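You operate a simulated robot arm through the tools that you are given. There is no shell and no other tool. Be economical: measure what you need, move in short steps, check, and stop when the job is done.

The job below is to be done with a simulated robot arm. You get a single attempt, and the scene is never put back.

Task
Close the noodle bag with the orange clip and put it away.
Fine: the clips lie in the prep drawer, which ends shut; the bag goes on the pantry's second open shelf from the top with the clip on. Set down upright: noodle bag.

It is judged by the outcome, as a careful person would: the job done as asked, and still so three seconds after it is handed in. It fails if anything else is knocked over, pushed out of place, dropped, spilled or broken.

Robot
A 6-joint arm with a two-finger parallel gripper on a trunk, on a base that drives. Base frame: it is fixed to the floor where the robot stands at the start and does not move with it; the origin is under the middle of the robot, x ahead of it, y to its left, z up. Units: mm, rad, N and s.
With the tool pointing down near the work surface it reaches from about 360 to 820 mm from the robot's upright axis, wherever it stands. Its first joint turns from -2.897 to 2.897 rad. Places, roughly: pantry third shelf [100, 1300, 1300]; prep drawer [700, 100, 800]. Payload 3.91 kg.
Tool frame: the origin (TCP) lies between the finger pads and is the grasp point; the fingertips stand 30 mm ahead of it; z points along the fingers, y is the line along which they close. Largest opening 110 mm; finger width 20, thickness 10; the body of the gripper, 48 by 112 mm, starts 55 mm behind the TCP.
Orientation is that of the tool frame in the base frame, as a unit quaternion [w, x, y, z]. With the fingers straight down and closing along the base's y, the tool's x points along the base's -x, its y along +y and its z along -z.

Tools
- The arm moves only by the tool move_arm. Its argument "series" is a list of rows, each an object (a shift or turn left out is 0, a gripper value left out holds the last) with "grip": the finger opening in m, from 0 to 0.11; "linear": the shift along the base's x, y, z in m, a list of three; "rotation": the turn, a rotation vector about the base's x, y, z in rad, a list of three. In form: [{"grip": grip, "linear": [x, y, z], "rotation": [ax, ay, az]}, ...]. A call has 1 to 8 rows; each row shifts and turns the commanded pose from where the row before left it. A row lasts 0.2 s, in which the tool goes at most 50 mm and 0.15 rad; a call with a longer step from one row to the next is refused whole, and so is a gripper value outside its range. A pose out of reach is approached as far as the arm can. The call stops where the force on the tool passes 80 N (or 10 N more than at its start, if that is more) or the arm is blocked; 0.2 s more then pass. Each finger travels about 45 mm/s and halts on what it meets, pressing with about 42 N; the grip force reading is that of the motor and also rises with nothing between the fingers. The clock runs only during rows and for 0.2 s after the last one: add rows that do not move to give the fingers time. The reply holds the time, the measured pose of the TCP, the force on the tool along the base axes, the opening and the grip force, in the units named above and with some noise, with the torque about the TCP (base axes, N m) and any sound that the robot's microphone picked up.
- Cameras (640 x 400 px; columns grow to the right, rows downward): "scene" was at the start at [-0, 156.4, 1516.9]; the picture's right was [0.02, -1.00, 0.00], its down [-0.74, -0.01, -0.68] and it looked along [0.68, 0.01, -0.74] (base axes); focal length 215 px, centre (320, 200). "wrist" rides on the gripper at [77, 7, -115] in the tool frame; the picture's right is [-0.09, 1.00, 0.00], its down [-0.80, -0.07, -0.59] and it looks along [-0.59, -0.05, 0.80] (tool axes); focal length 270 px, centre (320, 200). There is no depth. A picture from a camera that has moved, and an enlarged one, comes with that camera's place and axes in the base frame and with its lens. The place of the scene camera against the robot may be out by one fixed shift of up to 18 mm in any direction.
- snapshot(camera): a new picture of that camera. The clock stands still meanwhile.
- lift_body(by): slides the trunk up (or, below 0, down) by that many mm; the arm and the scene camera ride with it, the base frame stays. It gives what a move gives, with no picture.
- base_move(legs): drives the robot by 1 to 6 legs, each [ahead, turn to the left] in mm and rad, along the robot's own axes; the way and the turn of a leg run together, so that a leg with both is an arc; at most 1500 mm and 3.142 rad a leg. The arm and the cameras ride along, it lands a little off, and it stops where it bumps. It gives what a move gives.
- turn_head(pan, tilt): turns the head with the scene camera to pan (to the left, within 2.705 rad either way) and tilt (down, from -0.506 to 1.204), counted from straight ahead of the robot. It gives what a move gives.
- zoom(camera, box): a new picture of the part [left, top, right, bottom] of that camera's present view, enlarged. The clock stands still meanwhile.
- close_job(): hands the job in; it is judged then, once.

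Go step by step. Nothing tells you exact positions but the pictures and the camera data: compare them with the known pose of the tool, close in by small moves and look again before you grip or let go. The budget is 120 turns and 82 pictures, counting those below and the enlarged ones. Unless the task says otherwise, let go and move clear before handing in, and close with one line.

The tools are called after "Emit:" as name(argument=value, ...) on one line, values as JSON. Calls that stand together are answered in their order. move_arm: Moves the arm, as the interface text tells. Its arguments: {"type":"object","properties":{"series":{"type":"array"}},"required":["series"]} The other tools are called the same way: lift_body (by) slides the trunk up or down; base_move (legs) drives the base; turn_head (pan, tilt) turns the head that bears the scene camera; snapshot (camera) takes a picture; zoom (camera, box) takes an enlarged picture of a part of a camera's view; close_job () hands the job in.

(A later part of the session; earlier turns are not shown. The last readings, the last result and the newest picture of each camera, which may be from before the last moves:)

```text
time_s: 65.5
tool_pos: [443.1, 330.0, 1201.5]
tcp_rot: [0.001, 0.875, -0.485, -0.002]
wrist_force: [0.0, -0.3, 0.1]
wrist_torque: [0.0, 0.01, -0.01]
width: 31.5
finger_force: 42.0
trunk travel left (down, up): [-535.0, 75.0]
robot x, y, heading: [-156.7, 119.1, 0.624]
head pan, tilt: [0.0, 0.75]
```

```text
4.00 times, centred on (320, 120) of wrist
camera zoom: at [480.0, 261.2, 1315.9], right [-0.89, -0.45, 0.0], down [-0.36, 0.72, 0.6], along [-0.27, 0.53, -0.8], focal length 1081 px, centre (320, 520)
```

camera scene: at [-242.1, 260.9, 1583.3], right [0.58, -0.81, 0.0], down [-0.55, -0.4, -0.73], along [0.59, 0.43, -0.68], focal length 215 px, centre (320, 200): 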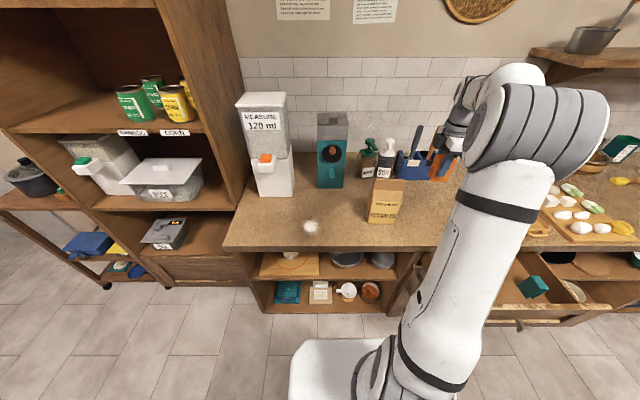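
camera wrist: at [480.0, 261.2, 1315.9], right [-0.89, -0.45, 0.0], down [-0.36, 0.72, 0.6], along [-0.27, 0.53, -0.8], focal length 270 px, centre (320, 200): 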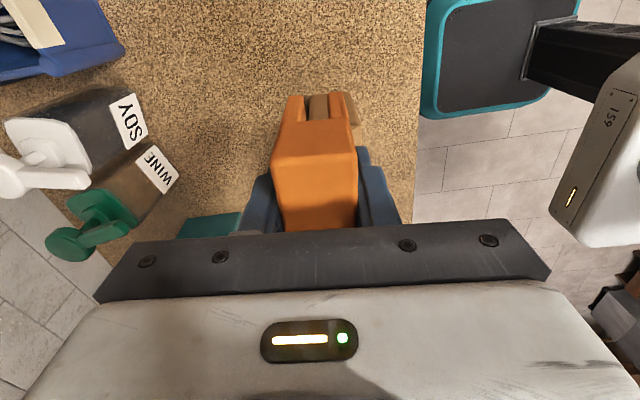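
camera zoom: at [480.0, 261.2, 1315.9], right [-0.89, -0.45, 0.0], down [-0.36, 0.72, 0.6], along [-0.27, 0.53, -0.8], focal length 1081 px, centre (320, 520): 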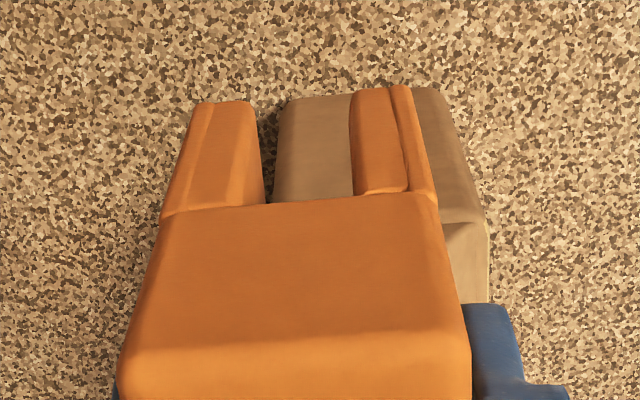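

The bag's midplane is at u≈544 and its fin top may be near z=1133. I'll raise 60 mm first, then shift left above the fin's right end.

Emit:
move_arm(series=[{"linear": [0, 0, 0.05]}, {"linear": [0, 0, 0.02]}, {"linear": [-0.025, 0.025, 0]}, {"linear": [-0.017, 0.0215, 0]}, {"linear": [0.0, 0.0, 0]}])

Emit:
snapshot(camera="wrist")

Emit:
zoom(camera="scene", box=[320, 130, 480, 230])

```text
time_s: 66.7
tool_pos: [400.8, 375.7, 1271.7]
tcp_rot: [0.001, 0.874, -0.485, -0.003]
wrist_force: [-0.9, -0.8, -0.3]
wrist_torque: [-0.02, 0.0, -0.01]
width: 31.5
finger_force: 42.2
trunk travel left (down, up): [-535.0, 75.0]
robot x, y, heading: [-155.5, 123.4, 0.621]
head pan, tilt: [0.0, 0.75]
```

```text
43 pictures are left
camera wrist: at [437.4, 307.4, 1385.6], right [-0.89, -0.45, 0.0], down [-0.36, 0.72, 0.6], along [-0.27, 0.53, -0.8], focal length 270 px, centre (320, 200)
```

wrist: 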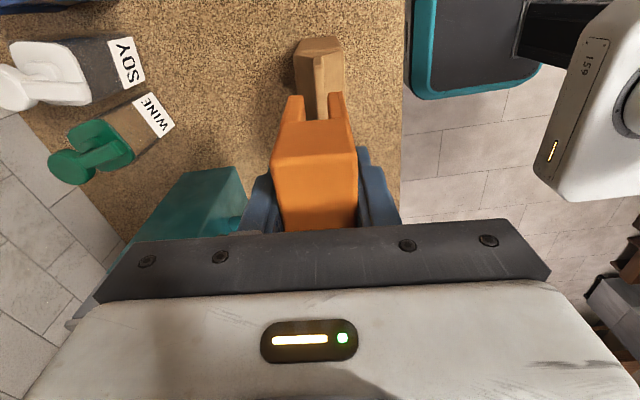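

```text
4.00 times, centred on (400, 180) of scene
camera zoom: at [-241.3, 261.2, 1583.3], right [0.58, -0.81, 0.0], down [-0.55, -0.4, -0.73], along [0.59, 0.43, -0.68], focal length 862 px, centre (0, 280)
```

zoom: 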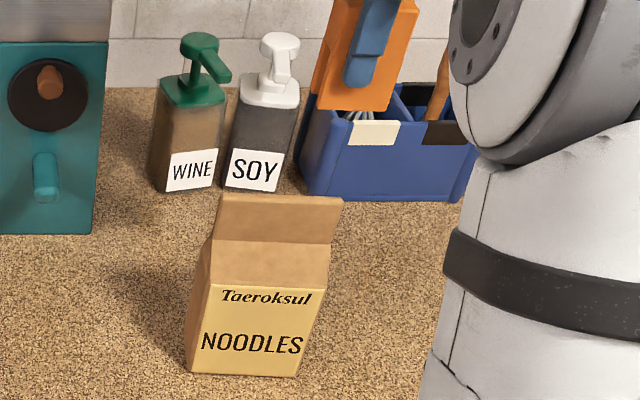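

Emit:
zoom(camera="wrist", box=[260, 20, 380, 120])

```text
4.00 times, centred on (320, 70) of wrist
camera zoom: at [437.4, 307.4, 1385.6], right [-0.89, -0.45, 0.0], down [-0.36, 0.72, 0.6], along [-0.27, 0.53, -0.8], focal length 1081 px, centre (320, 720)
```

zoom: 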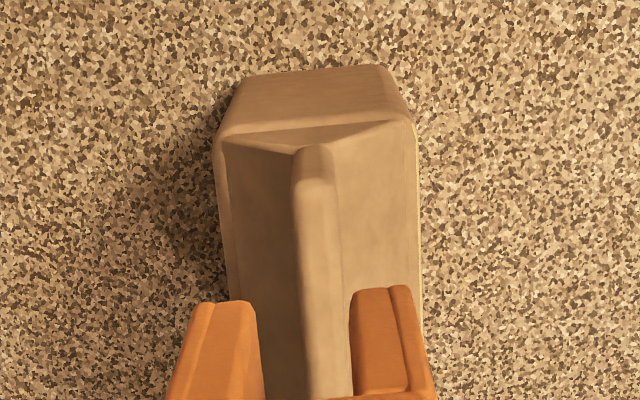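

The view is excellent: the fin is nearly aligned beneath the slot (about 1–2 mm off). I'll centre over the bag, trim the yaw, and come down until just above the fin.

Emit:
move_arm(series=[{"linear": [-0.0123, 0.0182, 0], "rotation": [0, 0, -0.03]}, {"linear": [0, 0, -0.03]}, {"linear": [0, 0, -0.03]}, {"linear": [0.0, 0.0, 0]}])

Emit:
zoom(camera="wrist", box=[250, 20, 400, 120])

Emit:
zoom(camera="scene", box=[320, 130, 480, 230])

```text
time_s: 67.7
tool_pos: [388.5, 394.9, 1213.2]
tcp_rot: [0.001, 0.867, -0.499, -0.003]
wrist_force: [0.3, 1.3, 0.3]
wrist_torque: [-0.01, 0.01, 0.01]
width: 32.1
finger_force: 42.1
trunk travel left (down, up): [-535.0, 75.0]
robot x, y, heading: [-158.7, 121.2, 0.624]
head pan, tilt: [0.0, 0.75]
```

```text
4.00 times, centred on (325, 70) of wrist
camera zoom: at [422.3, 324.5, 1325.8], right [-0.91, -0.43, 0.0], down [-0.34, 0.73, 0.6], along [-0.26, 0.54, -0.8], focal length 1081 px, centre (300, 720)
```

zoom: 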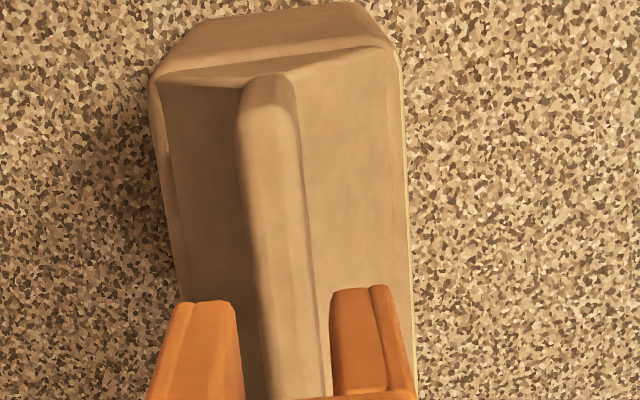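

```text
4.00 times, centred on (400, 180) of scene
camera zoom: at [-241.6, 261.4, 1583.2], right [0.58, -0.81, 0.0], down [-0.55, -0.4, -0.73], along [0.59, 0.43, -0.68], focal length 862 px, centre (0, 280)
```

zoom: 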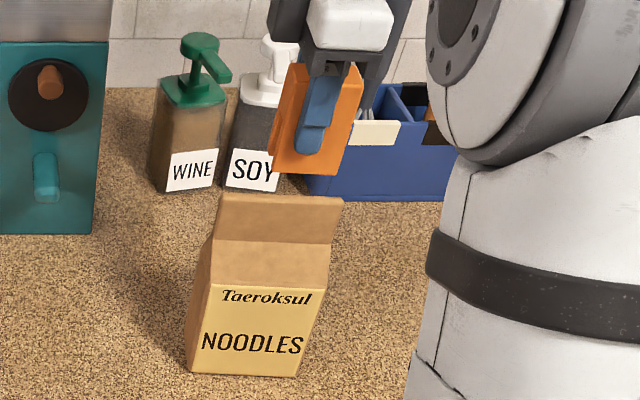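

Yaw now matches the fin; the slot is about 1.8 mm short of the fin's midplane and 8 mm right of its middle. I'll trim that and descend another 25 mm.

Emit:
move_arm(series=[{"linear": [-0.0025, 0.0079, 0]}, {"linear": [0, 0, -0.025]}, {"linear": [0.0, 0.0, 0]}])

Emit:
zoom(camera="wrist", box=[250, 20, 400, 120])

Emit:
zoom(camera="scene", box=[340, 140, 440, 202])

```text
time_s: 68.5
tool_pos: [386.8, 402.8, 1187.0]
tcp_rot: [0.0, 0.867, -0.498, -0.002]
wrist_force: [-0.6, -0.1, 0.7]
wrist_torque: [-0.01, -0.04, 0.02]
width: 31.7
finger_force: 41.9
trunk travel left (down, up): [-535.0, 75.0]
robot x, y, heading: [-156.4, 119.9, 0.622]
head pan, tilt: [0.0, 0.75]
```

```text
4.00 times, centred on (325, 70) of wrist
camera zoom: at [420.5, 332.5, 1301.1], right [-0.91, -0.43, 0.0], down [-0.34, 0.73, 0.6], along [-0.26, 0.54, -0.8], focal length 1081 px, centre (300, 720)
```

zoom: 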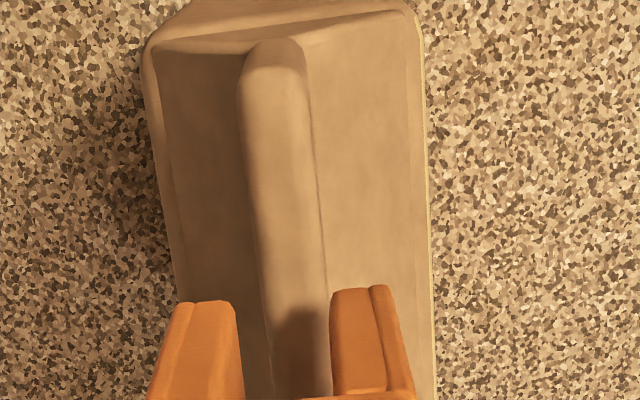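

```text
6.40 times, centred on (390, 171) of scene
camera zoom: at [-241.5, 261.3, 1583.3], right [0.58, -0.81, 0.0], down [-0.55, -0.4, -0.73], along [0.59, 0.43, -0.68], focal length 1379 px, centre (-128, 386)
```

zoom: 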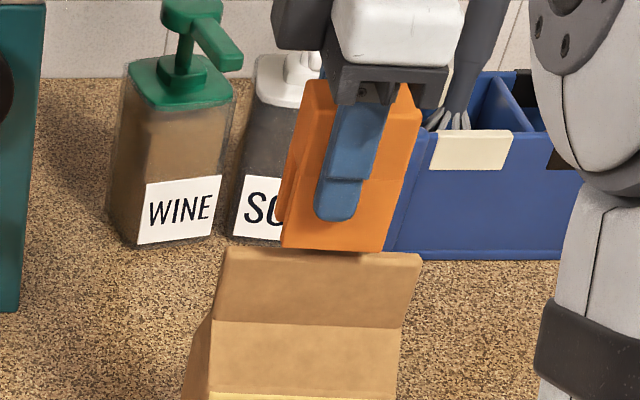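

The slot brackets the fin and the prongs are right at its top edge. I'll press down slowly.

Emit:
move_arm(series=[{"linear": [-0.0004, -0.0003, -0.008]}, {"linear": [0, 0, -0.008]}, {"linear": [0, 0, -0.008]}, {"linear": [0, 0, -0.006]}, {"linear": [0, 0, 0]}])

Emit:
zoom(camera="scene", box=[340, 140, 440, 202])

Emit:
zoom(camera="wrist", box=[250, 20, 400, 120])

```text
time_s: 69.7
tool_pos: [386.2, 403.4, 1157.4]
tcp_rot: [0.0, 0.867, -0.499, -0.002]
wrist_force: [-0.4, 0.2, 0.4]
wrist_torque: [-0.01, 0.0, 0.03]
width: 31.7
finger_force: 42.5
trunk travel left (down, up): [-535.0, 75.0]
robot x, y, heading: [-157.0, 122.5, 0.62]
head pan, tilt: [0.0, 0.75]
```

```text
6.40 times, centred on (390, 171) of scene
camera zoom: at [-241.5, 261.3, 1583.2], right [0.58, -0.81, 0.0], down [-0.55, -0.4, -0.73], along [0.59, 0.43, -0.68], focal length 1379 px, centre (-128, 386)
```

zoom: 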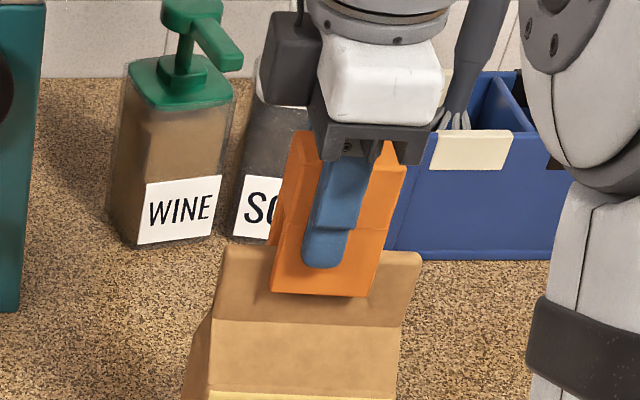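

```text
4.00 times, centred on (325, 70) of wrist
camera zoom: at [420.1, 332.2, 1271.2], right [-0.91, -0.43, 0.0], down [-0.34, 0.73, 0.6], along [-0.26, 0.54, -0.8], focal length 1081 px, centre (300, 720)
```

zoom: 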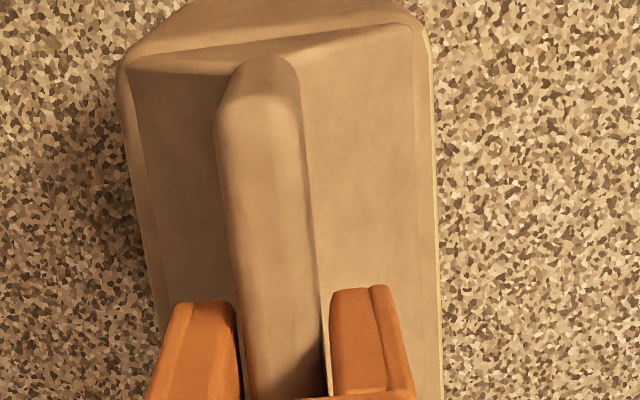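

The fin is inside the slot with no force yet. I'll press on gently until it seats.

Emit:
move_arm(series=[{"linear": [0, 0, -0.004]}, {"linear": [0, 0, -0.004]}, {"linear": [0, 0, -0.003]}, {"linear": [0, 0, 0]}])

```text
time_s: 70.7
tool_pos: [386.4, 402.8, 1147.9]
tcp_rot: [0.0, 0.867, -0.499, -0.002]
wrist_force: [-0.4, 0.3, 0.2]
wrist_torque: [-0.03, 0.06, -0.02]
width: 31.4
finger_force: 42.0
trunk travel left (down, up): [-535.0, 75.0]
robot x, y, heading: [-156.6, 125.3, 0.621]
head pan, tilt: [0.0, 0.75]
```

Emit:
move_arm(series=[{"linear": [0, 0, -0.003]}, {"linear": [0, 0, -0.003]}, {"linear": [0, 0, 0]}])

Emit:
zoom(camera="scene", box=[340, 140, 440, 202])

```text
time_s: 71.5
tool_pos: [387.1, 402.5, 1142.3]
tcp_rot: [0.0, 0.867, -0.498, -0.002]
wrist_force: [-1.0, -1.1, 0.3]
wrist_torque: [0.0, 0.03, 0.05]
width: 31.6
finger_force: 42.1
trunk travel left (down, up): [-535.0, 75.0]
robot x, y, heading: [-156.7, 127.5, 0.617]
head pan, tilt: [0.0, 0.75]
```

```text
6.40 times, centred on (390, 171) of scene
camera zoom: at [-241.6, 261.3, 1583.2], right [0.58, -0.81, 0.0], down [-0.55, -0.4, -0.73], along [0.59, 0.43, -0.68], focal length 1379 px, centre (-128, 386)
```

zoom: 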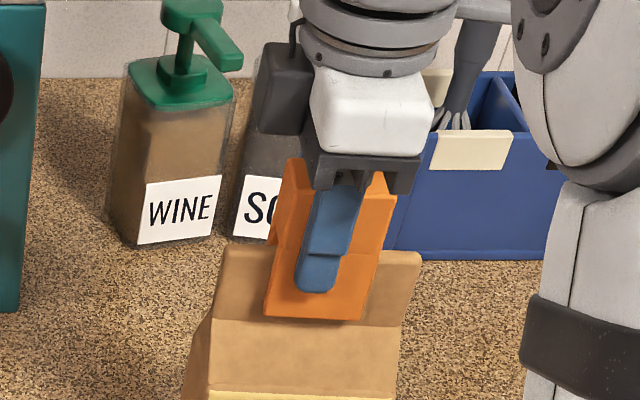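

Emit:
move_arm(series=[{"linear": [0, 0, -0.002]}, {"linear": [0, 0, -0.002]}, {"linear": [0, 0, 0]}])

Emit:
move_arm(series=[{"linear": [0, 0, -0.002]}, {"linear": [0, 0, -0.002]}, {"linear": [0, 0, 0]}])

```text
time_s: 72.3
tool_pos: [386.5, 402.9, 1135.8]
tcp_rot: [0.001, 0.867, -0.498, -0.003]
wrist_force: [0.2, -0.9, 0.2]
wrist_torque: [-0.02, 0.01, 0.01]
width: 31.8
finger_force: 42.0
trunk travel left (down, up): [-535.0, 75.0]
robot x, y, heading: [-154.6, 123.0, 0.619]
head pan, tilt: [0.0, 0.75]
```

```text
time_s: 73.1
tool_pos: [385.7, 403.5, 1133.0]
tcp_rot: [0.0, 0.867, -0.498, -0.002]
wrist_force: [0.0, -0.3, 0.7]
wrist_torque: [0.02, 0.05, 0.01]
width: 31.6
finger_force: 42.0
trunk travel left (down, up): [-535.0, 75.0]
robot x, y, heading: [-155.4, 122.3, 0.625]
head pan, tilt: [0.0, 0.75]
```

Emit:
zoom(camera="scene", box=[340, 140, 440, 202])

Emit:
zoom(camera="wrist", box=[250, 40, 400, 140])

```text
6.40 times, centred on (390, 171) of scene
camera zoom: at [-241.6, 261.3, 1583.2], right [0.58, -0.81, 0.0], down [-0.55, -0.4, -0.73], along [0.59, 0.43, -0.68], focal length 1379 px, centre (-128, 386)
```

zoom: 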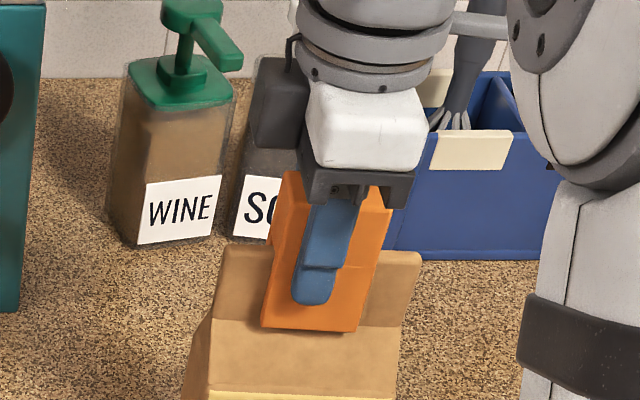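

```text
4.00 times, centred on (325, 90) of wrist
camera zoom: at [420.1, 332.6, 1246.1], right [-0.91, -0.43, 0.0], down [-0.34, 0.73, 0.6], along [-0.26, 0.54, -0.8], focal length 1081 px, centre (300, 640)
```

zoom: 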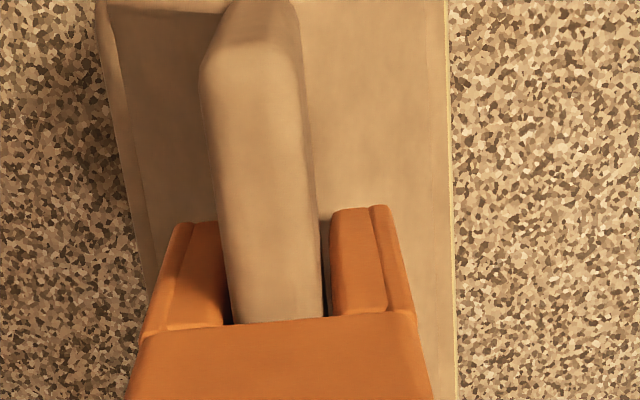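

Emit:
move_arm(series=[{"linear": [0, 0, -0.002]}, {"linear": [0, 0, -0.002]}, {"linear": [0, 0, 0]}])

Emit:
move_arm(series=[{"linear": [0, 0, -0.002]}, {"linear": [0, 0, -0.002]}, {"linear": [0, 0, 0]}])

```text
time_s: 73.9
tool_pos: [384.8, 402.4, 1132.2]
tcp_rot: [-0.002, 0.867, -0.499, 0.001]
wrist_force: [-0.3, -0.7, 25.1]
wrist_torque: [-0.15, -0.02, 0.0]
width: 31.7
finger_force: 42.7
trunk travel left (down, up): [-535.0, 75.0]
robot x, y, heading: [-158.1, 118.8, 0.623]
head pan, tilt: [0.0, 0.75]
```

```text
time_s: 74.7
tool_pos: [384.9, 402.9, 1126.9]
tcp_rot: [-0.001, 0.867, -0.498, 0.0]
wrist_force: [2.8, -0.1, 35.5]
wrist_torque: [0.0, -0.02, 0.01]
width: 31.5
finger_force: 41.8
trunk travel left (down, up): [-535.0, 75.0]
robot x, y, heading: [-154.4, 122.7, 0.622]
head pan, tilt: [0.0, 0.75]
```

Contact now, 35 N and still moving. I'll press a bit more while listening for a snap.

Emit:
move_arm(series=[{"linear": [0, 0, -0.002]}, {"linear": [0, 0, -0.001]}, {"linear": [0, 0, 0]}])

Emit:
zoom(camera="scene", box=[340, 140, 440, 202])

Emit:
zoom(camera="wrist", box=[250, 40, 400, 140])

```text
time_s: 75.5
tool_pos: [384.3, 402.0, 1121.1]
tcp_rot: [0.001, 0.867, -0.498, -0.003]
wrist_force: [-0.1, 1.4, 28.0]
wrist_torque: [-0.02, -0.06, 0.04]
width: 32.1
finger_force: 42.0
trunk travel left (down, up): [-535.0, 75.0]
robot x, y, heading: [-151.7, 122.9, 0.619]
head pan, tilt: [0.0, 0.75]
```

```text
6.40 times, centred on (390, 171) of scene
camera zoom: at [-244.1, 260.2, 1582.9], right [0.58, -0.81, 0.0], down [-0.55, -0.4, -0.73], along [0.6, 0.43, -0.68], focal length 1379 px, centre (-128, 386)
```

zoom: 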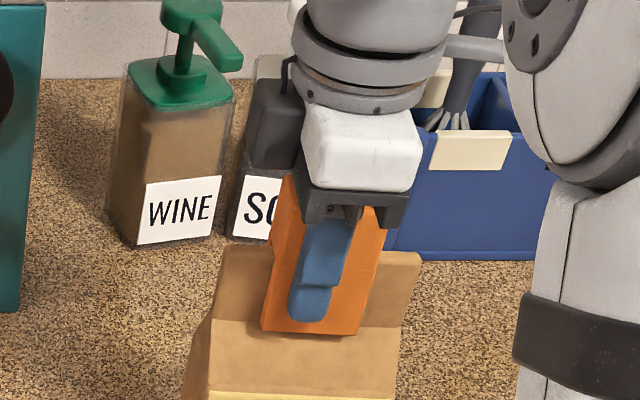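

```text
4.00 times, centred on (325, 90) of wrist
camera zoom: at [418.1, 331.3, 1235.3], right [-0.9, -0.43, 0.0], down [-0.34, 0.73, 0.6], along [-0.26, 0.54, -0.8], focal length 1081 px, centre (300, 640)
```

zoom: 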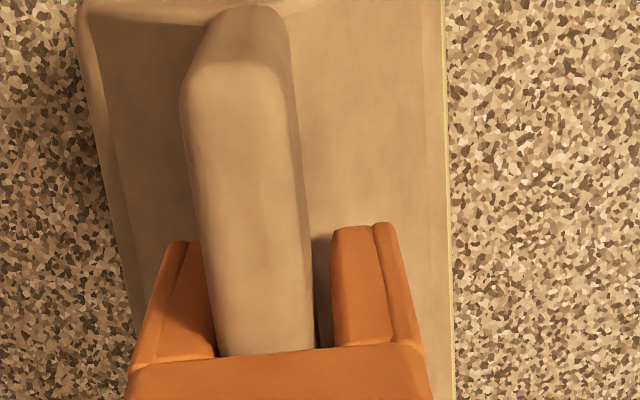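

The clip is fully seated (the fingers now slide on it). While I still hold it, I'll relieve the push and turn the bag a quarter turn in place, so its narrow side faces me for a body grip later.

Emit:
move_arm(series=[{"linear": [0, 0, 0.002]}, {"linear": [0, 0, 0]}])

Emit:
move_arm(series=[{"rotation": [0, 0, -0.08]}, {"rotation": [0, 0, -0.08]}, {"rotation": [0, 0, -0.08]}, {"linear": [0, 0, 0]}])

Emit:
zoom(camera="scene", box=[320, 140, 440, 240])

```text
time_s: 76.1
tool_pos: [385.7, 402.6, 1122.4]
tcp_rot: [0.002, 0.867, -0.498, -0.003]
wrist_force: [-1.5, 0.4, 5.7]
wrist_torque: [0.06, 0.01, -0.05]
width: 31.7
finger_force: 41.6
trunk travel left (down, up): [-535.0, 75.0]
robot x, y, heading: [-159.0, 125.6, 0.625]
head pan, tilt: [0.0, 0.75]
```

```text
time_s: 77.1
tool_pos: [387.0, 402.5, 1123.5]
tcp_rot: [0.0, 0.801, -0.599, -0.002]
wrist_force: [0.7, 0.5, -1.0]
wrist_torque: [0.03, -0.03, 0.09]
width: 31.8
finger_force: 42.6
trunk travel left (down, up): [-535.0, 75.0]
robot x, y, heading: [-152.5, 121.7, 0.62]
head pan, tilt: [0.0, 0.75]
```

```text
4.00 times, centred on (380, 190) of scene
camera zoom: at [-241.4, 261.5, 1583.2], right [0.58, -0.81, 0.0], down [-0.55, -0.4, -0.73], along [0.59, 0.43, -0.68], focal length 862 px, centre (80, 240)
```

zoom: 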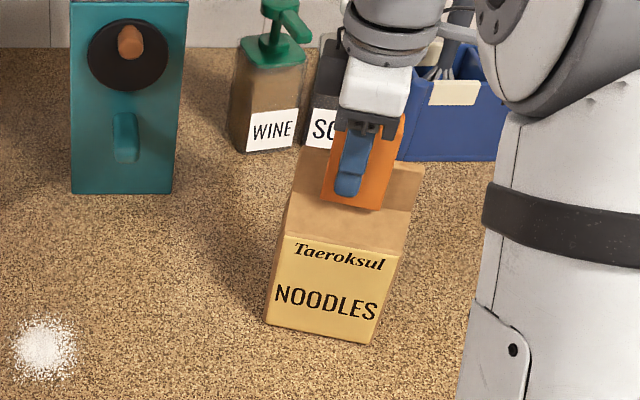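

The bag turns with the clip smoothly with almost no load. I'll continue the turn to a full quarter.

Emit:
move_arm(series=[{"rotation": [0, 0, -0.1]}, {"rotation": [0, 0, -0.1]}, {"rotation": [0, 0, -0.1]}, {"rotation": [0, 0, -0.1]}, {"rotation": [0, 0, -0.1]}, {"rotation": [0, 0, -0.1]}, {"rotation": [0, 0, -0.1]}, {"rotation": [0, 0, -0.1]}])

Emit:
move_arm(series=[{"rotation": [0, 0, -0.1]}, {"rotation": [0, 0, -0.1]}, {"rotation": [0, 0, -0.1]}, {"rotation": [0, 0, -0.1]}, {"rotation": [0, 0, -0.038]}, {"linear": [0, 0, 0]}])

Emit:
zoom(camera="scene", box=[320, 140, 440, 240])

```text
time_s: 78.9
tool_pos: [386.3, 403.1, 1124.0]
tcp_rot: [0.001, -0.504, 0.864, 0.002]
wrist_force: [0.4, -0.3, -0.2]
wrist_torque: [-0.01, -0.04, 0.1]
width: 32.0
finger_force: 41.9
trunk travel left (down, up): [-535.0, 75.0]
robot x, y, heading: [-155.1, 124.3, 0.621]
head pan, tilt: [0.0, 0.75]
```

```text
time_s: 80.3
tool_pos: [385.9, 402.4, 1123.1]
tcp_rot: [0.002, -0.305, 0.952, 0.002]
wrist_force: [0.7, -0.5, 0.2]
wrist_torque: [-0.08, -0.05, 0.07]
width: 31.7
finger_force: 42.3
trunk travel left (down, up): [-535.0, 75.0]
robot x, y, heading: [-154.6, 121.1, 0.624]
head pan, tilt: [0.0, 0.75]
```

```text
4.00 times, centred on (380, 190) of scene
camera zoom: at [-241.6, 261.3, 1583.3], right [0.58, -0.81, 0.0], down [-0.55, -0.4, -0.73], along [0.59, 0.43, -0.68], focal length 862 px, centre (80, 240)
```

zoom: 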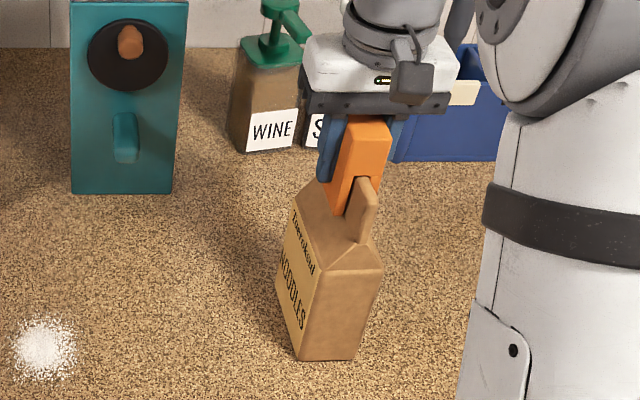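

The bag's narrow side now faces the robot. I'll release the clip and rise straight up.

Emit:
move_arm(series=[{"grip": 0.05}, {"grip": 0.07}, {"grip": 0.07}, {"grip": 0.07}, {"linear": [0, 0, 0.03]}, {"linear": [0, 0, 0.05]}, {"linear": [0, 0, 0.05]}, {"linear": [0, 0, 0.02]}])

Emit:
zoom(camera="scene", box=[320, 140, 440, 240])

Emit:
snapshot(camera="wrist")

```text
time_s: 82.1
tool_pos: [385.7, 402.9, 1273.9]
tcp_rot: [0.001, -0.304, 0.953, 0.001]
wrist_force: [0.0, -0.5, -0.9]
wrist_torque: [-0.06, 0.0, 0.01]
width: 70.2
finger_force: 0.0
trunk travel left (down, up): [-535.0, 75.0]
robot x, y, heading: [-154.1, 121.0, 0.617]
head pan, tilt: [0.0, 0.75]
```

```text
4.00 times, centred on (380, 190) of scene
camera zoom: at [-241.5, 261.4, 1583.2], right [0.58, -0.81, 0.0], down [-0.55, -0.4, -0.73], along [0.59, 0.43, -0.68], focal length 862 px, centre (80, 240)
```

zoom: 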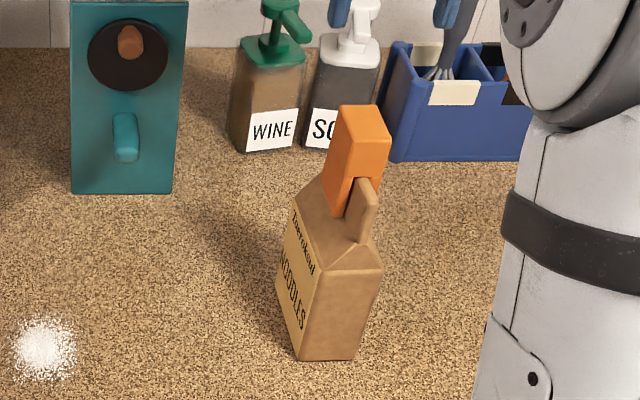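

```text
26 pictures are left
camera wrist: at [320.2, 363.1, 1388.3], right [-0.51, 0.86, 0.0], down [0.69, 0.41, 0.6], along [0.51, 0.3, -0.8], focal length 270 px, centre (320, 200)
```

wrist: 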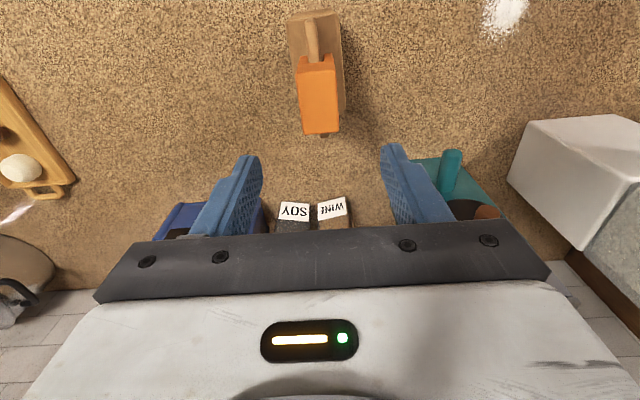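

The clip stays on and the bag stands. Next I'll back up, pitch the tool to 30° below horizontal, and lower to grip the bag's body across its thickness.

Emit:
base_move(legs=[[-250, 0]])

Emit:
move_arm(series=[{"rotation": [0.087, -0.122, 0], "grip": 0.1}, {"rotation": [0.087, -0.122, 0]}, {"rotation": [0.087, -0.122, 0]}, {"rotation": [0.087, -0.122, 0]}, {"rotation": [0.087, -0.122, 0]}, {"rotation": [0.087, -0.122, 0]}, {"rotation": [0.087, -0.122, 0]}, {"linear": [0, 0, 0]}])

Emit:
lift_body(by=-270)

Emit:
snapshot(camera="wrist")

```text
time_s: 84.0
tool_pos: [182.5, 258.1, 1274.7]
tcp_rot: [0.001, -0.304, 0.953, 0.002]
wrist_force: [-1.0, 0.2, 0.6]
wrist_torque: [-0.02, 0.02, -0.01]
width: 69.9
finger_force: 0.0
trunk travel left (down, up): [-535.0, 75.0]
robot x, y, heading: [-358.5, -21.3, 0.619]
head pan, tilt: [0.0, 0.75]
```

```text
time_s: 85.8
tool_pos: [182.7, 257.0, 1275.2]
tcp_rot: [0.478, -0.264, 0.824, 0.153]
wrist_force: [-0.9, 0.7, -0.9]
wrist_torque: [0.0, 0.0, 0.0]
width: 99.9
finger_force: 0.1
trunk travel left (down, up): [-535.0, 75.0]
robot x, y, heading: [-353.9, -25.8, 0.617]
head pan, tilt: [0.0, 0.75]
```

```text
time_s: 88.5
tool_pos: [182.5, 257.9, 1004.7]
tcp_rot: [0.478, -0.265, 0.823, 0.155]
wrist_force: [0.3, -0.2, 0.4]
wrist_torque: [-0.04, 0.01, 0.0]
width: 100.0
finger_force: 0.1
trunk travel left (down, up): [-265.0, 345.0]
robot x, y, heading: [-358.8, -21.5, 0.618]
head pan, tilt: [0.0, 0.75]
```

```text
25 pictures are left
camera wrist: at [68.0, 182.4, 993.9], right [-0.55, 0.83, 0.08], down [-0.06, -0.13, 0.99], along [0.84, 0.54, 0.12], focal length 270 px, centre (320, 200)
```

wrist: 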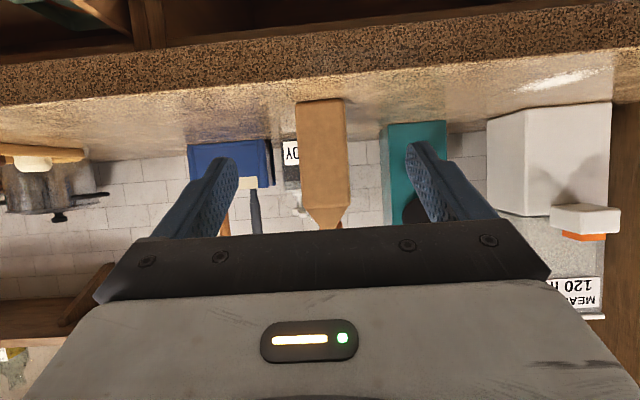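

The bag is straight ahead; its body runs z≈920–1041 and is centred within 5 mm. I'll drive forward 130 and look before the final approach.

Emit:
base_move(legs=[[130, 0]])

Emit:
snapshot(camera="wrist")

```text
time_s: 89.8
tool_pos: [291.6, 335.7, 1005.4]
tcp_rot: [0.478, -0.265, 0.823, 0.154]
wrist_force: [0.0, 0.1, 0.6]
wrist_torque: [-0.01, 0.01, 0.02]
width: 100.1
finger_force: 0.0
trunk travel left (down, up): [-265.0, 345.0]
robot x, y, heading: [-250.9, 56.0, 0.619]
head pan, tilt: [0.0, 0.75]
```

```text
24 pictures are left
camera wrist: at [176.4, 260.0, 993.9], right [-0.55, 0.83, 0.08], down [-0.06, -0.13, 0.99], along [0.84, 0.54, 0.12], focal length 270 px, centre (320, 200)
```

wrist: 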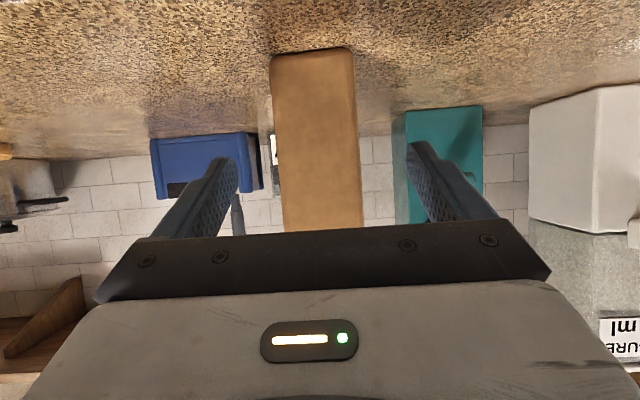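

Emit:
move_arm(series=[{"linear": [0.0214, 0.0137, -0.002]}, {"linear": [0.0214, 0.0137, -0.003]}, {"linear": [0.0213, 0.0135, 0]}, {"linear": [0, 0, 0]}])

Emit:
snapshot(camera="wrist")

Emit:
snapshot(camera="scene")

```text
time_s: 90.8
tool_pos: [356.2, 375.4, 999.1]
tcp_rot: [0.478, -0.265, 0.823, 0.154]
wrist_force: [-0.1, 1.0, -0.5]
wrist_torque: [0.01, -0.02, 0.01]
width: 100.1
finger_force: 0.1
trunk travel left (down, up): [-265.0, 345.0]
robot x, y, heading: [-249.5, 54.1, 0.622]
head pan, tilt: [0.0, 0.75]
```

```text
23 pictures are left
camera wrist: at [241.2, 301.3, 989.4], right [-0.55, 0.83, 0.08], down [-0.05, -0.13, 0.99], along [0.84, 0.54, 0.12], focal length 270 px, centre (320, 200)
```

wrist: 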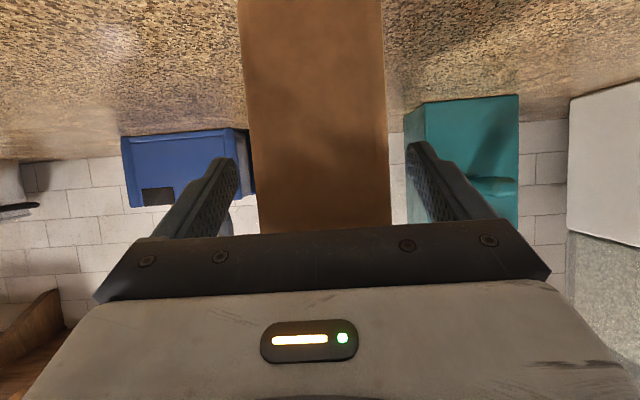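

```text
22 pictures are left
camera scene: at [-335.9, 193.7, 1313.2], right [0.58, -0.81, 0.0], down [-0.55, -0.4, -0.73], along [0.59, 0.43, -0.68], focal length 215 px, centre (320, 200)
```

scene: 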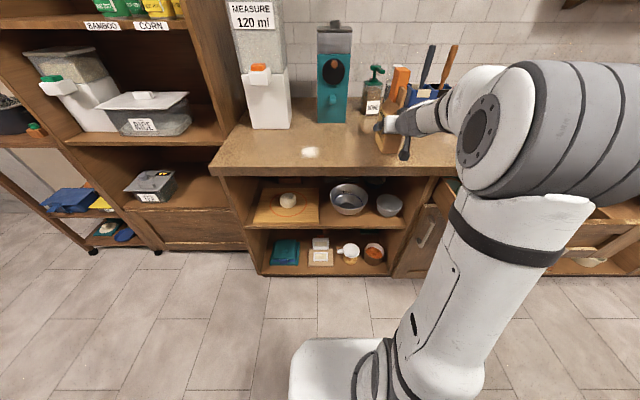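

Fingers straddle the bag symmetrically. Closing on the body.

Emit:
move_arm(series=[{"grip": 0.08}, {"grip": 0.065}, {"grip": 0.055}, {"grip": 0.045}, {"grip": 0.045}, {"grip": 0.045}])

Emit:
move_arm(series=[{"linear": [0, 0, 0.01]}, {"linear": [0, 0, 0.015]}, {"linear": [0, 0, 0]}])

Emit:
zoom(camera="scene", box=[350, 50, 450, 170])

```text
time_s: 92.2
tool_pos: [356.2, 375.9, 999.3]
tcp_rot: [0.478, -0.265, 0.823, 0.153]
wrist_force: [-0.5, 0.2, 1.1]
wrist_torque: [-0.03, -0.06, -0.02]
width: 59.6
finger_force: 41.8
trunk travel left (down, up): [-265.0, 345.0]
robot x, y, heading: [-248.2, 57.2, 0.617]
head pan, tilt: [0.0, 0.75]
```

```text
time_s: 93.0
tool_pos: [354.6, 375.8, 1024.3]
tcp_rot: [0.478, -0.265, 0.823, 0.154]
wrist_force: [-0.6, -0.5, -3.4]
wrist_torque: [-0.1, 0.08, -0.01]
width: 59.8
finger_force: 42.1
trunk travel left (down, up): [-265.0, 345.0]
robot x, y, heading: [-248.7, 58.9, 0.622]
head pan, tilt: [0.0, 0.75]
```

```text
3.33 times, centred on (400, 110) of scene
camera zoom: at [-335.9, 193.7, 1313.2], right [0.58, -0.81, 0.0], down [-0.55, -0.4, -0.73], along [0.59, 0.43, -0.68], focal length 718 px, centre (53, 500)
```

zoom: 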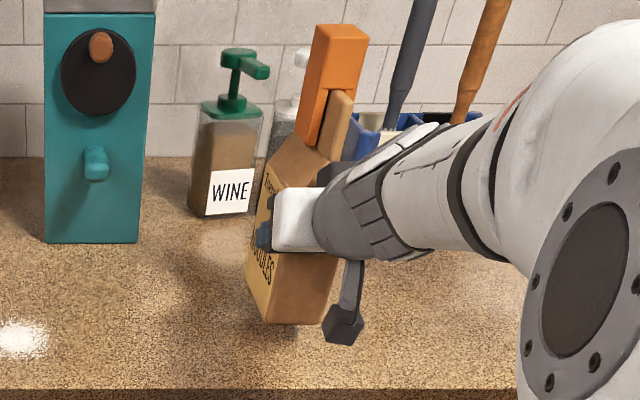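

The bag is held by its body with the clip on and upright. I'll raise the trunk, back off, and drive left to the pantry.

Emit:
lift_body(by=330)

Emit:
base_move(legs=[[-320, 0], [0, 1.571], [900, 0], [0, -1.571]])

Emit:
turn_head(pan=0.1, tilt=0.35)

Emit:
snapshot(camera="scene")

```text
time_s: 96.2
tool_pos: [355.0, 376.6, 1352.7]
tcp_rot: [0.477, -0.265, 0.823, 0.155]
wrist_force: [0.5, -0.1, -3.9]
wrist_torque: [-0.08, 0.1, -0.01]
width: 59.8
finger_force: 41.5
trunk travel left (down, up): [-595.0, 15.0]
robot x, y, heading: [-248.4, 55.7, 0.623]
head pan, tilt: [0.0, 0.75]
```

```text
time_s: 100.6
tool_pos: [-372.0, 540.3, 1355.6]
tcp_rot: [0.367, -0.588, 0.634, 0.341]
wrist_force: [-0.5, 0.6, -3.8]
wrist_torque: [-0.1, -0.02, -0.01]
width: 59.8
finger_force: 42.2
trunk travel left (down, up): [-595.0, 15.0]
robot x, y, heading: [-490.8, -136.5, 1.476]
head pan, tilt: [0.0, 0.75]
stopped in leg 2: the robot was blocked; the commanded pose is now the measured one
```

```text
time_s: 101.5
tool_pos: [-371.8, 538.8, 1356.6]
tcp_rot: [0.368, -0.588, 0.634, 0.342]
wrist_force: [-1.1, 0.6, -4.0]
wrist_torque: [-0.13, 0.02, 0.02]
width: 60.0
finger_force: 42.3
trunk travel left (down, up): [-595.0, 15.0]
robot x, y, heading: [-491.6, -134.2, 1.48]
head pan, tilt: [0.099, 0.351]
```

```text
20 pictures are left
camera scene: at [-652.7, -90.5, 1678.8], right [1.0, 0.01, 0.0], down [0.0, -0.34, -0.94], along [-0.01, 0.94, -0.34], focal length 215 px, centre (320, 200)
```

scene: 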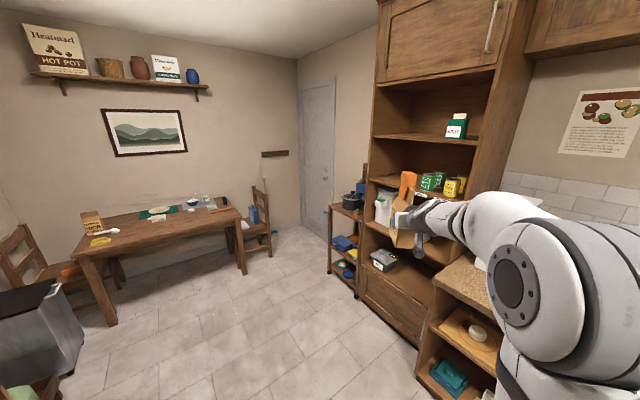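

The turn was blocked at heading 1.48. I'll look around the base for what it touched.

Emit:
turn_head(pan=1.5, tilt=0.8)

Emit:
snapshot(camera="scene")

Emit:
turn_head(pan=-2.0, tilt=0.9)

Emit:
snapshot(camera="scene")

```text
time_s: 103.0
tool_pos: [-370.0, 538.3, 1357.4]
tcp_rot: [0.369, -0.588, 0.634, 0.342]
wrist_force: [-0.6, 1.1, -3.7]
wrist_torque: [-0.14, -0.02, 0.04]
width: 59.9
finger_force: 42.0
trunk travel left (down, up): [-595.0, 15.0]
robot x, y, heading: [-490.6, -138.0, 1.476]
head pan, tilt: [1.499, 0.799]
```

```text
19 pictures are left
camera scene: at [-732.0, -170.3, 1639.3], right [0.16, 0.99, 0.0], down [0.71, -0.12, -0.7], along [-0.69, 0.11, -0.72], focal length 215 px, centre (320, 200)
```

scene: 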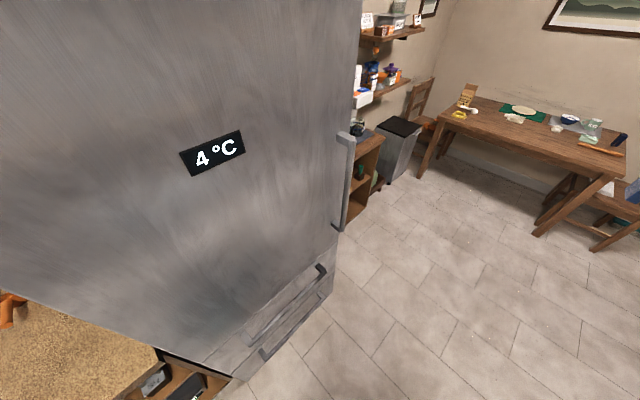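

```text
time_s: 105.9
tool_pos: [-371.3, 537.8, 1355.3]
tcp_rot: [0.369, -0.587, 0.634, 0.342]
wrist_force: [-0.3, 0.0, -3.0]
wrist_torque: [-0.12, 0.04, -0.01]
width: 59.8
finger_force: 42.0
trunk travel left (down, up): [-595.0, 15.0]
robot x, y, heading: [-490.3, -135.8, 1.478]
head pan, tilt: [-2.0, 0.901]
```

```text
18 pictures are left
camera scene: at [-587.0, -221.1, 1631.4], right [-0.5, -0.87, 0.0], down [-0.68, 0.39, -0.62], along [0.54, -0.31, -0.78], focal length 215 px, centre (320, 200)
```

scene: 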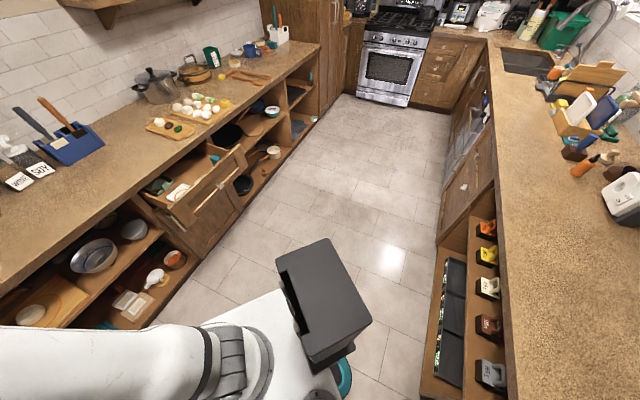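

The robot's rear came against the fridge side. I'll move forward away from it, then continue to the pantry staging point.

Emit:
base_move(legs=[[200, 0], [0, 0.658], [818, 0], [0, -1.513]])

Emit:
turn_head(pan=0.0, tilt=0.4)

Emit:
snapshot(camera="scene")

```text
time_s: 109.1
tool_pos: [-762.4, 685.1, 1355.5]
tcp_rot: [-0.249, 0.751, -0.428, -0.436]
wrist_force: [0.0, 0.2, -3.9]
wrist_torque: [-0.09, -0.07, 0.0]
width: 59.9
finger_force: 42.0
trunk travel left (down, up): [-595.0, 15.0]
robot x, y, heading: [-463.7, 72.1, 2.065]
head pan, tilt: [-2.0, 0.901]
stopped in leg 2: the robot was blocked; the commanded pose is now the measured one
```

```text
time_s: 111.1
tool_pos: [-761.9, 684.7, 1355.6]
tcp_rot: [-0.248, 0.751, -0.428, -0.437]
wrist_force: [0.0, 0.3, -4.0]
wrist_torque: [-0.11, -0.07, -0.03]
width: 59.7
finger_force: 41.5
trunk travel left (down, up): [-595.0, 15.0]
robot x, y, heading: [-462.4, 72.6, 2.06]
head pan, tilt: [0.0, 0.4]
```

```text
17 pictures are left
camera scene: at [-605.7, 28.7, 1674.3], right [0.88, 0.47, 0.0], down [0.18, -0.34, -0.92], along [-0.43, 0.81, -0.39], focal length 215 px, centre (320, 200)
```

scene: 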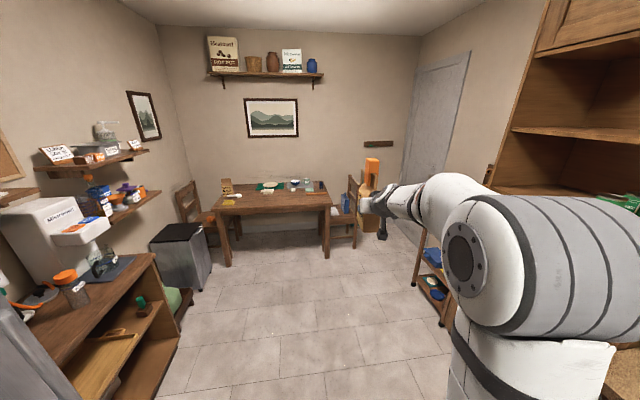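

Blocked again at nearly the intended heading. I'll look down at both sides to find the cause.

Emit:
turn_head(pan=1.4, tilt=1.1)

Emit:
snapshot(camera="scene")

Emit:
turn_head(pan=-1.6, tilt=1.0)

Emit:
snapshot(camera="scene")

```text
time_s: 112.6
tool_pos: [-762.1, 685.4, 1356.2]
tcp_rot: [-0.249, 0.751, -0.428, -0.437]
wrist_force: [0.1, -0.4, -3.8]
wrist_torque: [-0.06, -0.04, -0.03]
width: 59.6
finger_force: 42.3
trunk travel left (down, up): [-595.0, 15.0]
robot x, y, heading: [-461.8, 74.4, 2.066]
head pan, tilt: [1.4, 1.1]
```

```text
16 pictures are left
camera scene: at [-622.0, -72.8, 1617.5], right [-0.31, 0.95, 0.0], down [0.85, 0.28, -0.45], along [-0.43, -0.14, -0.89], focal length 215 px, centre (320, 200)
```

scene: 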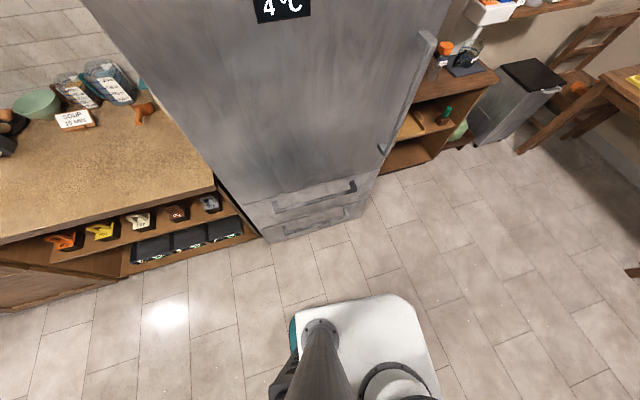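

```text
time_s: 115.2
tool_pos: [-762.4, 684.7, 1355.9]
tcp_rot: [-0.248, 0.751, -0.427, -0.437]
wrist_force: [0.3, -0.7, -3.7]
wrist_torque: [-0.12, -0.05, 0.02]
width: 59.7
finger_force: 41.7
trunk travel left (down, up): [-595.0, 15.0]
robot x, y, heading: [-463.0, 71.0, 2.062]
head pan, tilt: [-1.6, 1.0]
```

```text
15 pictures are left
camera scene: at [-499.7, -21.9, 1624.1], right [0.45, -0.9, 0.0], down [-0.75, -0.38, -0.54], along [0.48, 0.24, -0.84], focal length 215 px, centre (320, 200)
```

scene: 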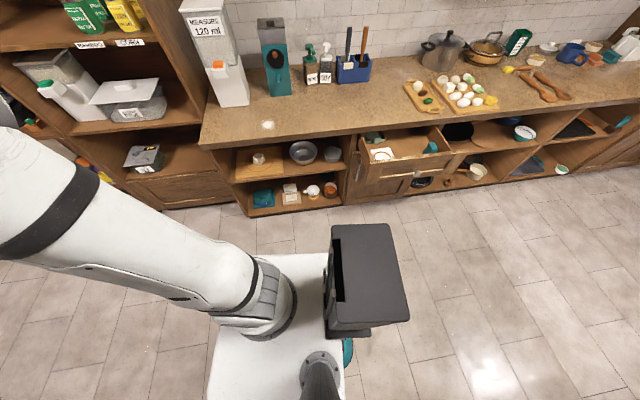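

Nothing touches the base; the bag still hangs level, so the stop was probably a false alarm from the quick turn. I'll drive on in shorter legs.

Emit:
base_move(legs=[[880, 0]])

Emit:
base_move(legs=[[0, -0.35], [0, -0.35]])

Emit:
base_move(legs=[[-200, 0], [0, -0.37], [0, -0.37]])

Emit:
turn_head(pan=0.0, tilt=0.35)

Emit:
snapshot(camera="scene")

```text
time_s: 119.9
tool_pos: [-1173.4, 1468.3, 1355.7]
tcp_rot: [-0.249, 0.751, -0.429, -0.436]
wrist_force: [-0.2, 0.3, -3.6]
wrist_torque: [-0.11, -0.05, 0.02]
width: 59.6
finger_force: 41.6
trunk travel left (down, up): [-595.0, 15.0]
robot x, y, heading: [-878.2, 856.8, 2.053]
head pan, tilt: [-1.6, 1.0]
```

```text
time_s: 122.3
tool_pos: [-758.9, 1524.2, 1354.6]
tcp_rot: [0.368, -0.584, 0.639, 0.34]
wrist_force: [0.5, -0.8, -4.0]
wrist_torque: [-0.12, 0.04, -0.05]
width: 59.7
finger_force: 42.3
trunk travel left (down, up): [-595.0, 15.0]
robot x, y, heading: [-889.8, 853.4, 1.48]
head pan, tilt: [-1.6, 1.0]
stopped in leg 2: the robot was blocked; the commanded pose is now the measured one
```

```text
time_s: 126.3
tool_pos: [-352.3, 1053.9, 1355.7]
tcp_rot: [0.468, -0.308, 0.808, 0.181]
wrist_force: [0.6, -0.6, -3.4]
wrist_torque: [-0.09, 0.08, 0.02]
width: 59.8
finger_force: 42.0
trunk travel left (down, up): [-595.0, 15.0]
robot x, y, heading: [-921.7, 668.0, 0.748]
head pan, tilt: [-1.6, 1.0]
stopped in leg 3: the robot was blocked; the commanded pose is now the measured one
```

```text
time_s: 128.0
tool_pos: [-352.6, 1056.4, 1355.5]
tcp_rot: [0.469, -0.307, 0.808, 0.179]
wrist_force: [0.2, 0.5, -3.5]
wrist_torque: [-0.11, 0.11, -0.07]
width: 59.9
finger_force: 42.0
trunk travel left (down, up): [-595.0, 15.0]
robot x, y, heading: [-919.5, 668.7, 0.747]
head pan, tilt: [0.0, 0.351]
```

```text
14 pictures are left
camera scene: at [-1014.7, 803.4, 1678.9], right [0.68, -0.73, 0.0], down [-0.25, -0.23, -0.94], along [0.69, 0.64, -0.34], focal length 215 px, centre (320, 200)
```

scene: 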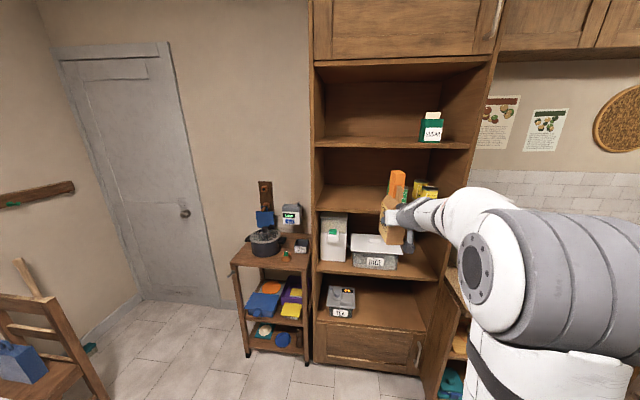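

The pantry is ahead: solving from two views, its second shelf is at z≈1250, front at u≈643, with free space left of the jars. I'll square the bag with the arm and shift it left while still outside.

Emit:
move_arm(series=[{"linear": [-0.014, 0.0193, 0], "rotation": [0, 0, -0.036]}, {"linear": [-0.014, 0.0193, 0], "rotation": [0, 0, -0.036]}, {"linear": [-0.014, 0.0193, 0], "rotation": [0, 0, -0.037]}, {"linear": [-0.0133, 0.0193, 0]}, {"linear": [0, 0, 0]}])

Emit:
base_move(legs=[[130, 0]])

Emit:
snapshot(camera="scene")

Emit:
snapshot(camera="wrist")

```text
time_s: 129.2
tool_pos: [-406.6, 1132.1, 1357.8]
tcp_rot: [0.478, -0.263, 0.824, 0.153]
wrist_force: [1.0, 0.2, -2.8]
wrist_torque: [-0.09, 0.12, 0.0]
width: 59.7
finger_force: 41.7
trunk travel left (down, up): [-595.0, 15.0]
robot x, y, heading: [-921.6, 670.3, 0.757]
head pan, tilt: [0.0, 0.351]
```

```text
time_s: 130.5
tool_pos: [-311.1, 1223.9, 1356.2]
tcp_rot: [0.477, -0.264, 0.824, 0.154]
wrist_force: [-0.7, 0.3, -4.3]
wrist_torque: [-0.05, 0.07, 0.0]
width: 59.9
finger_force: 42.2
trunk travel left (down, up): [-595.0, 15.0]
robot x, y, heading: [-823.9, 757.9, 0.756]
head pan, tilt: [0.0, 0.351]
```

```text
13 pictures are left
camera scene: at [-917.4, 894.5, 1678.8], right [0.68, -0.73, 0.0], down [-0.25, -0.24, -0.94], along [0.69, 0.64, -0.35], focal length 215 px, centre (320, 200)
```

scene: 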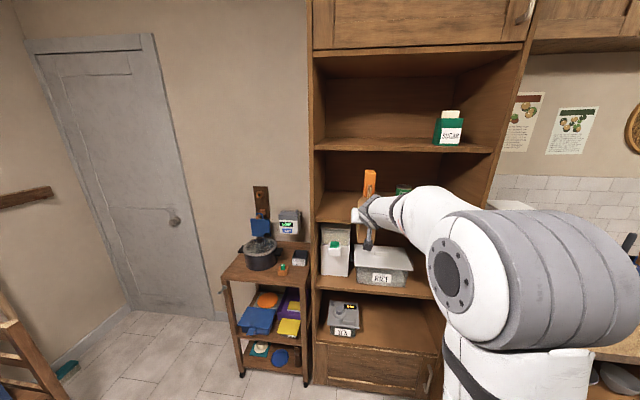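

```text
12 pictures are left
camera wrist: at [-425.4, 1148.1, 1344.4], right [-0.54, 0.84, 0.08], down [-0.05, -0.13, 0.99], along [0.84, 0.53, 0.11], focal length 270 px, centre (320, 200)
```

wrist: 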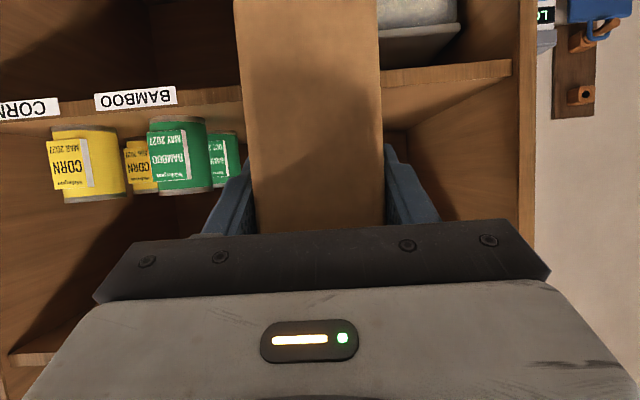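

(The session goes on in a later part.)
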